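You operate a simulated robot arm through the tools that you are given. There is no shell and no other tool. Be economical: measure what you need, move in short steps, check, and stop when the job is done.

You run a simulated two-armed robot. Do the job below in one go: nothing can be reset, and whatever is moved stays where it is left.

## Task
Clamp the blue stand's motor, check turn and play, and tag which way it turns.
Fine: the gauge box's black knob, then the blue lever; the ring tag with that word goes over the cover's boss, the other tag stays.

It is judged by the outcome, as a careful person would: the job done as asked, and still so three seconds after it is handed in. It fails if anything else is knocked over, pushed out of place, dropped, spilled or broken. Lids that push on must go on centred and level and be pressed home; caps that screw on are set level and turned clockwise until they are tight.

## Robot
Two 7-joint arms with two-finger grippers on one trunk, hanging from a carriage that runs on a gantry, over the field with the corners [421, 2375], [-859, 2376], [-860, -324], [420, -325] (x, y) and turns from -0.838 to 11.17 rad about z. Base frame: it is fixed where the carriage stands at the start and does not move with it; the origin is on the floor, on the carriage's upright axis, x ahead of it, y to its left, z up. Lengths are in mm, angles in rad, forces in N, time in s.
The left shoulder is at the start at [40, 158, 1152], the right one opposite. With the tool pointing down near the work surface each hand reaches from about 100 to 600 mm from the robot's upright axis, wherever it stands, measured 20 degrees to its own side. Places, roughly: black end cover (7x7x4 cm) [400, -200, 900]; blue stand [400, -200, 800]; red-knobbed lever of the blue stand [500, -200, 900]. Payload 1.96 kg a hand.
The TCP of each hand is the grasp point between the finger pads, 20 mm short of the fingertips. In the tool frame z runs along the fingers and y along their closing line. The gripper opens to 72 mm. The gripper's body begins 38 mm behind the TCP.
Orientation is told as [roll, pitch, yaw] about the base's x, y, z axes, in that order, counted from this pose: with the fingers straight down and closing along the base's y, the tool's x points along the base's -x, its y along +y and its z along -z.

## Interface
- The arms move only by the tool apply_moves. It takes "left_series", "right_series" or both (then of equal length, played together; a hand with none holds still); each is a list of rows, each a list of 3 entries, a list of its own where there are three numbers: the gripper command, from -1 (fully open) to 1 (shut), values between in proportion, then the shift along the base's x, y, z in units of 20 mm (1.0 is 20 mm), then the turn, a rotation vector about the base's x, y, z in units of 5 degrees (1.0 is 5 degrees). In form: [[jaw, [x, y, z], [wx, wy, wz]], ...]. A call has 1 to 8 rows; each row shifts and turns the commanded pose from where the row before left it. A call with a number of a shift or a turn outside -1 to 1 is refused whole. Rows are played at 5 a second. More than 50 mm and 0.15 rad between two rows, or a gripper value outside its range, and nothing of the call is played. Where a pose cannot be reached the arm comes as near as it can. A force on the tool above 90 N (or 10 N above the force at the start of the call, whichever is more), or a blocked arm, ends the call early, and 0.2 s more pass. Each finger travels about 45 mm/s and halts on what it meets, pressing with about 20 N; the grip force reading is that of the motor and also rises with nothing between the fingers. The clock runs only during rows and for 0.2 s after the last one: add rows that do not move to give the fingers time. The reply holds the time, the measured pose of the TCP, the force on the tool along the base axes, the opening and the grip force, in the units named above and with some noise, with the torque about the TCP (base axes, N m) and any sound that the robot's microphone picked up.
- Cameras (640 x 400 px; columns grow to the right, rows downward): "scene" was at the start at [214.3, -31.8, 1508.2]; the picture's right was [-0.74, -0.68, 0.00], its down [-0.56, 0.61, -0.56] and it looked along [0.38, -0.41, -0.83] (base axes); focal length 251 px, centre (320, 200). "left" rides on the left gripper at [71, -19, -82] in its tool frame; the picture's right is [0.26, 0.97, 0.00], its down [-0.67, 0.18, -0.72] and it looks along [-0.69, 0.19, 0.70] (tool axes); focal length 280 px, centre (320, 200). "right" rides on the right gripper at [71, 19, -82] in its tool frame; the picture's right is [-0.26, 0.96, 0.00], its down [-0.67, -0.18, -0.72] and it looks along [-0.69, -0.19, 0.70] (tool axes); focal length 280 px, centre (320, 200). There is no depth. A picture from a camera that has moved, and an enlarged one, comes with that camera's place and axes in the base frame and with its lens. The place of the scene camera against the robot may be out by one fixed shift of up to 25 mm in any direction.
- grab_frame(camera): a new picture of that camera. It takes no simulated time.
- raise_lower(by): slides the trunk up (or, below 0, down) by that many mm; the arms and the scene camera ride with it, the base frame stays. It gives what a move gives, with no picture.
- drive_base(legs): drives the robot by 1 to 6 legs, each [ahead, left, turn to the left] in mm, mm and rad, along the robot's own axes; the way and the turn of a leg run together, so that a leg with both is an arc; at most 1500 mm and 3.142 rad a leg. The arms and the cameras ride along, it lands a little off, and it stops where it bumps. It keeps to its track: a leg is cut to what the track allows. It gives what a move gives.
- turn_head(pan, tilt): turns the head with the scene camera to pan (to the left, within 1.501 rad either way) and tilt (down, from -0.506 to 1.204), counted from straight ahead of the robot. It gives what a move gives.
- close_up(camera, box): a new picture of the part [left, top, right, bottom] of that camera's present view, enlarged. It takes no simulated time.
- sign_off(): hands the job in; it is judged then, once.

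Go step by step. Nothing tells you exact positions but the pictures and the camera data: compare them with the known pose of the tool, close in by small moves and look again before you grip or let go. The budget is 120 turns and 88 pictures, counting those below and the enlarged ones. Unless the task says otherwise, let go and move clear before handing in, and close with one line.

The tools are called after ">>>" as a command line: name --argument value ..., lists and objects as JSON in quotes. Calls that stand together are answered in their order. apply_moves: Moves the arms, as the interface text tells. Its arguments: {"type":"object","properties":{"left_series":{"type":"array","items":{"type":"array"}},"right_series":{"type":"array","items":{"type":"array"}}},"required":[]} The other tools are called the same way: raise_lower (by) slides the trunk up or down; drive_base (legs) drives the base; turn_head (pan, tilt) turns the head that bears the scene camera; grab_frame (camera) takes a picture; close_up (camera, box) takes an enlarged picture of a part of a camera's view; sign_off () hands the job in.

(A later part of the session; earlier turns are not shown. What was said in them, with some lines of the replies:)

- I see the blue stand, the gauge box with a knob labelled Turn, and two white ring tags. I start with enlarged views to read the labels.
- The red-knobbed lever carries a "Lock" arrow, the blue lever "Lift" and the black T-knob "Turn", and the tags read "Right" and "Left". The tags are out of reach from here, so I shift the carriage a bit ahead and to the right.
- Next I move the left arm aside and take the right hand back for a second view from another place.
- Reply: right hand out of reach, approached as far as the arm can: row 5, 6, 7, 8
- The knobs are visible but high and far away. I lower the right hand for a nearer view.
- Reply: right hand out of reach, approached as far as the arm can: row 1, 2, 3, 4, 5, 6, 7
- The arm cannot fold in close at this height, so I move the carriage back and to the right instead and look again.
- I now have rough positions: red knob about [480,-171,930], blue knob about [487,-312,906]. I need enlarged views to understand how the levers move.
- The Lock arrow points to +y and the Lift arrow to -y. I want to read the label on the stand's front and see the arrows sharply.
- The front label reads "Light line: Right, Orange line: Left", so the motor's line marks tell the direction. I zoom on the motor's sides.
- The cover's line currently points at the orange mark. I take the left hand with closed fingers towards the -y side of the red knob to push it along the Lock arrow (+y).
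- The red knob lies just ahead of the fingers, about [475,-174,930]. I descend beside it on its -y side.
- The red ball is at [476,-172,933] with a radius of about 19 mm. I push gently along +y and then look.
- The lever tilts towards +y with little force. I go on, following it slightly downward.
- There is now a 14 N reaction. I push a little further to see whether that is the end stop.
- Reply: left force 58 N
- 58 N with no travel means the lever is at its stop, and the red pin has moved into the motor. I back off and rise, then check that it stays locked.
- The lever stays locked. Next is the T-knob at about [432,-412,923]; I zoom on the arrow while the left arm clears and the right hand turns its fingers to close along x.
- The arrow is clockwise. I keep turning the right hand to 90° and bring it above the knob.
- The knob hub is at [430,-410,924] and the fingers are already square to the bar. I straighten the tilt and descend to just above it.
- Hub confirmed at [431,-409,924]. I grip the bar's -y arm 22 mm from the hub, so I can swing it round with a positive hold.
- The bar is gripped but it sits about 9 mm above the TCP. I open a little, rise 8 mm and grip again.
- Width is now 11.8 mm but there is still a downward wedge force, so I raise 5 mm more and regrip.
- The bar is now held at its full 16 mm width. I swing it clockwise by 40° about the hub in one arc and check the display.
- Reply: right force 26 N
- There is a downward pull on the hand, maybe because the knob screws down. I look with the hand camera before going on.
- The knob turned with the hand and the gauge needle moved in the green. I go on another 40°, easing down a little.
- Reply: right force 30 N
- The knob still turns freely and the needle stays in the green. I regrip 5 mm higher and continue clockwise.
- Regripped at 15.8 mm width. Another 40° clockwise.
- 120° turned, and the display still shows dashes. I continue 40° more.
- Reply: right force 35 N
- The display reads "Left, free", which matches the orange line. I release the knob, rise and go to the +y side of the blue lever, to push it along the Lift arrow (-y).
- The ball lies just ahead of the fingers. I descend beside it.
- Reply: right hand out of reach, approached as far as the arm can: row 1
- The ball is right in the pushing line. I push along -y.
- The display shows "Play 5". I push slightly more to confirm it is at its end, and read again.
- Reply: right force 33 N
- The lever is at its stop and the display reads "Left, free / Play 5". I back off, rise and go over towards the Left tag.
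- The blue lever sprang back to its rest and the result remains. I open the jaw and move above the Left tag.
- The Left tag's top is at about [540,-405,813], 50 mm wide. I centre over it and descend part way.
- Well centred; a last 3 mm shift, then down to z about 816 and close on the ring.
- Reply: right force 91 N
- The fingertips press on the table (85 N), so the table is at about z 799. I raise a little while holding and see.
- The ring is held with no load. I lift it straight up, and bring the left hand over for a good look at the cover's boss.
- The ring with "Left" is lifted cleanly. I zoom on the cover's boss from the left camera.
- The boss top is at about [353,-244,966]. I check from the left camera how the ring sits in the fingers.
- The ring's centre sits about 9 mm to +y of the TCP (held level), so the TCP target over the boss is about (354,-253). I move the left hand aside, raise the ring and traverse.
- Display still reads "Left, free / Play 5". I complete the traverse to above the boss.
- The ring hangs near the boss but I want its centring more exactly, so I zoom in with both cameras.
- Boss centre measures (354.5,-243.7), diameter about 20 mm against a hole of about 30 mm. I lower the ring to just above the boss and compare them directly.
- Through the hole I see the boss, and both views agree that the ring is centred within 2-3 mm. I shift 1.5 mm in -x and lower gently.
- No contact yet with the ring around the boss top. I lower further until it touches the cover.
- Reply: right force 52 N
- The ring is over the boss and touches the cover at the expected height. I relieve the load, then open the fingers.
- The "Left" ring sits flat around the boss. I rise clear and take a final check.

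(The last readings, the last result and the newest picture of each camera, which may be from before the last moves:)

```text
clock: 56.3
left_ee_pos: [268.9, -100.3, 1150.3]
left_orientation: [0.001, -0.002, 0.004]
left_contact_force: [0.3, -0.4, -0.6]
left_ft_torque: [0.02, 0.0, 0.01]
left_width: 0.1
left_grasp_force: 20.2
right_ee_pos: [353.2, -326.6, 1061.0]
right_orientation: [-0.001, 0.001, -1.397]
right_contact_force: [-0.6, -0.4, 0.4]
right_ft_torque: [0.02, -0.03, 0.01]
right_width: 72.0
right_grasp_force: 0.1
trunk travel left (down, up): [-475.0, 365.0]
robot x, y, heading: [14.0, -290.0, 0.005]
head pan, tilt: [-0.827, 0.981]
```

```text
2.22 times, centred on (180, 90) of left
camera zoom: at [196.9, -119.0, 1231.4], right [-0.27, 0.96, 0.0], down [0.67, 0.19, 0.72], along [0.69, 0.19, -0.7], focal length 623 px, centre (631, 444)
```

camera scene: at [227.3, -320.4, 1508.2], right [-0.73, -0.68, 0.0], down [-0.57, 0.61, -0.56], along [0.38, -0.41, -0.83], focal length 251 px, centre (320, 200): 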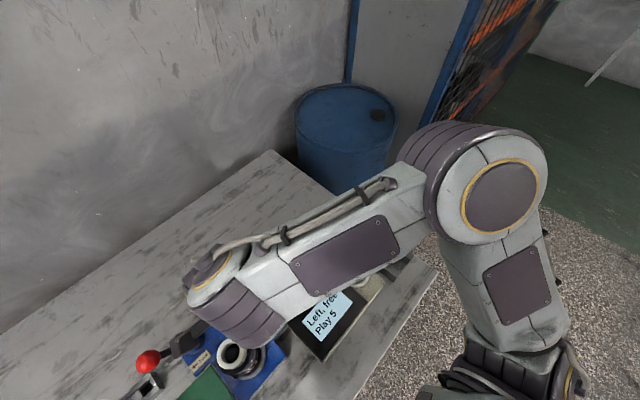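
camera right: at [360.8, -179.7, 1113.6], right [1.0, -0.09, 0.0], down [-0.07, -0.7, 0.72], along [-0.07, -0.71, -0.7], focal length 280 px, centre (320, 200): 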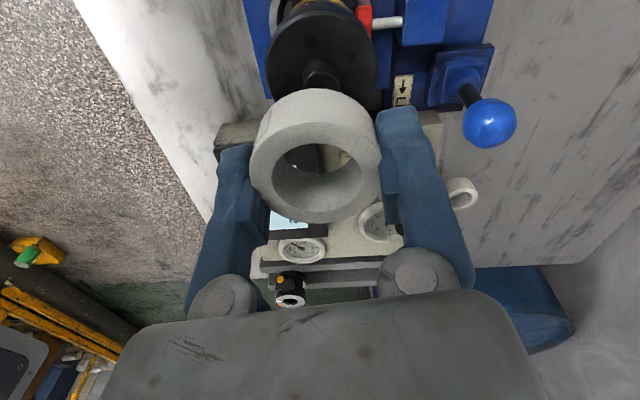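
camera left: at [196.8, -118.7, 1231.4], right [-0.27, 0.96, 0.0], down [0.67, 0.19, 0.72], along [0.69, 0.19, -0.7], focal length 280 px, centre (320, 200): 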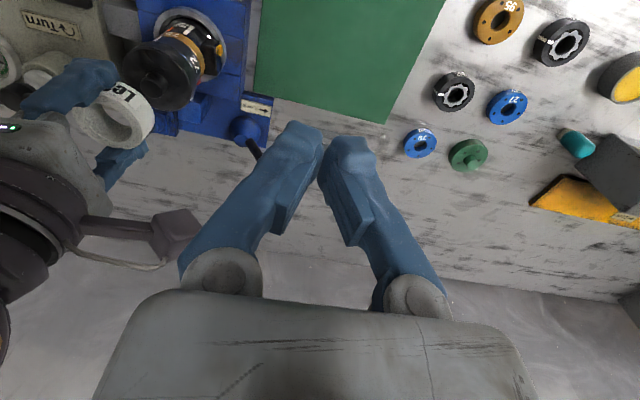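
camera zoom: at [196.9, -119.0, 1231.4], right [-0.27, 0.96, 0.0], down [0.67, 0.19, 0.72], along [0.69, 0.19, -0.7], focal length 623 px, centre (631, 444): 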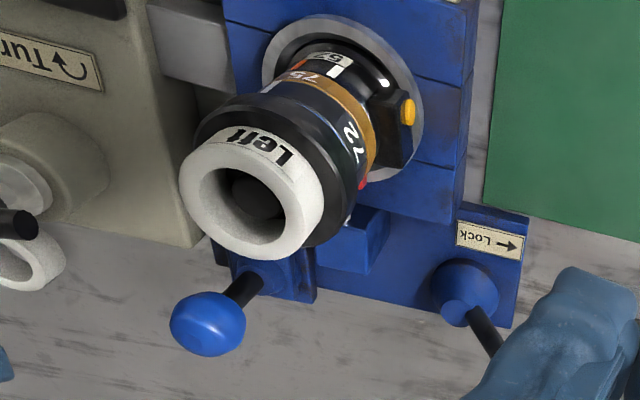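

The motor is clamped, the display reads "Left, free / Play 5", the Left ring is level over the boss and the Right tag is where it was. Both hands are clear, so I hand in.

>>> sign_off

```text
The job is handed in.
```

The motor is clamped and checked: it turns left and runs free, with play 5. The "Left" ring tag is over the cover's boss, and the "Right" tag was left where it lay.
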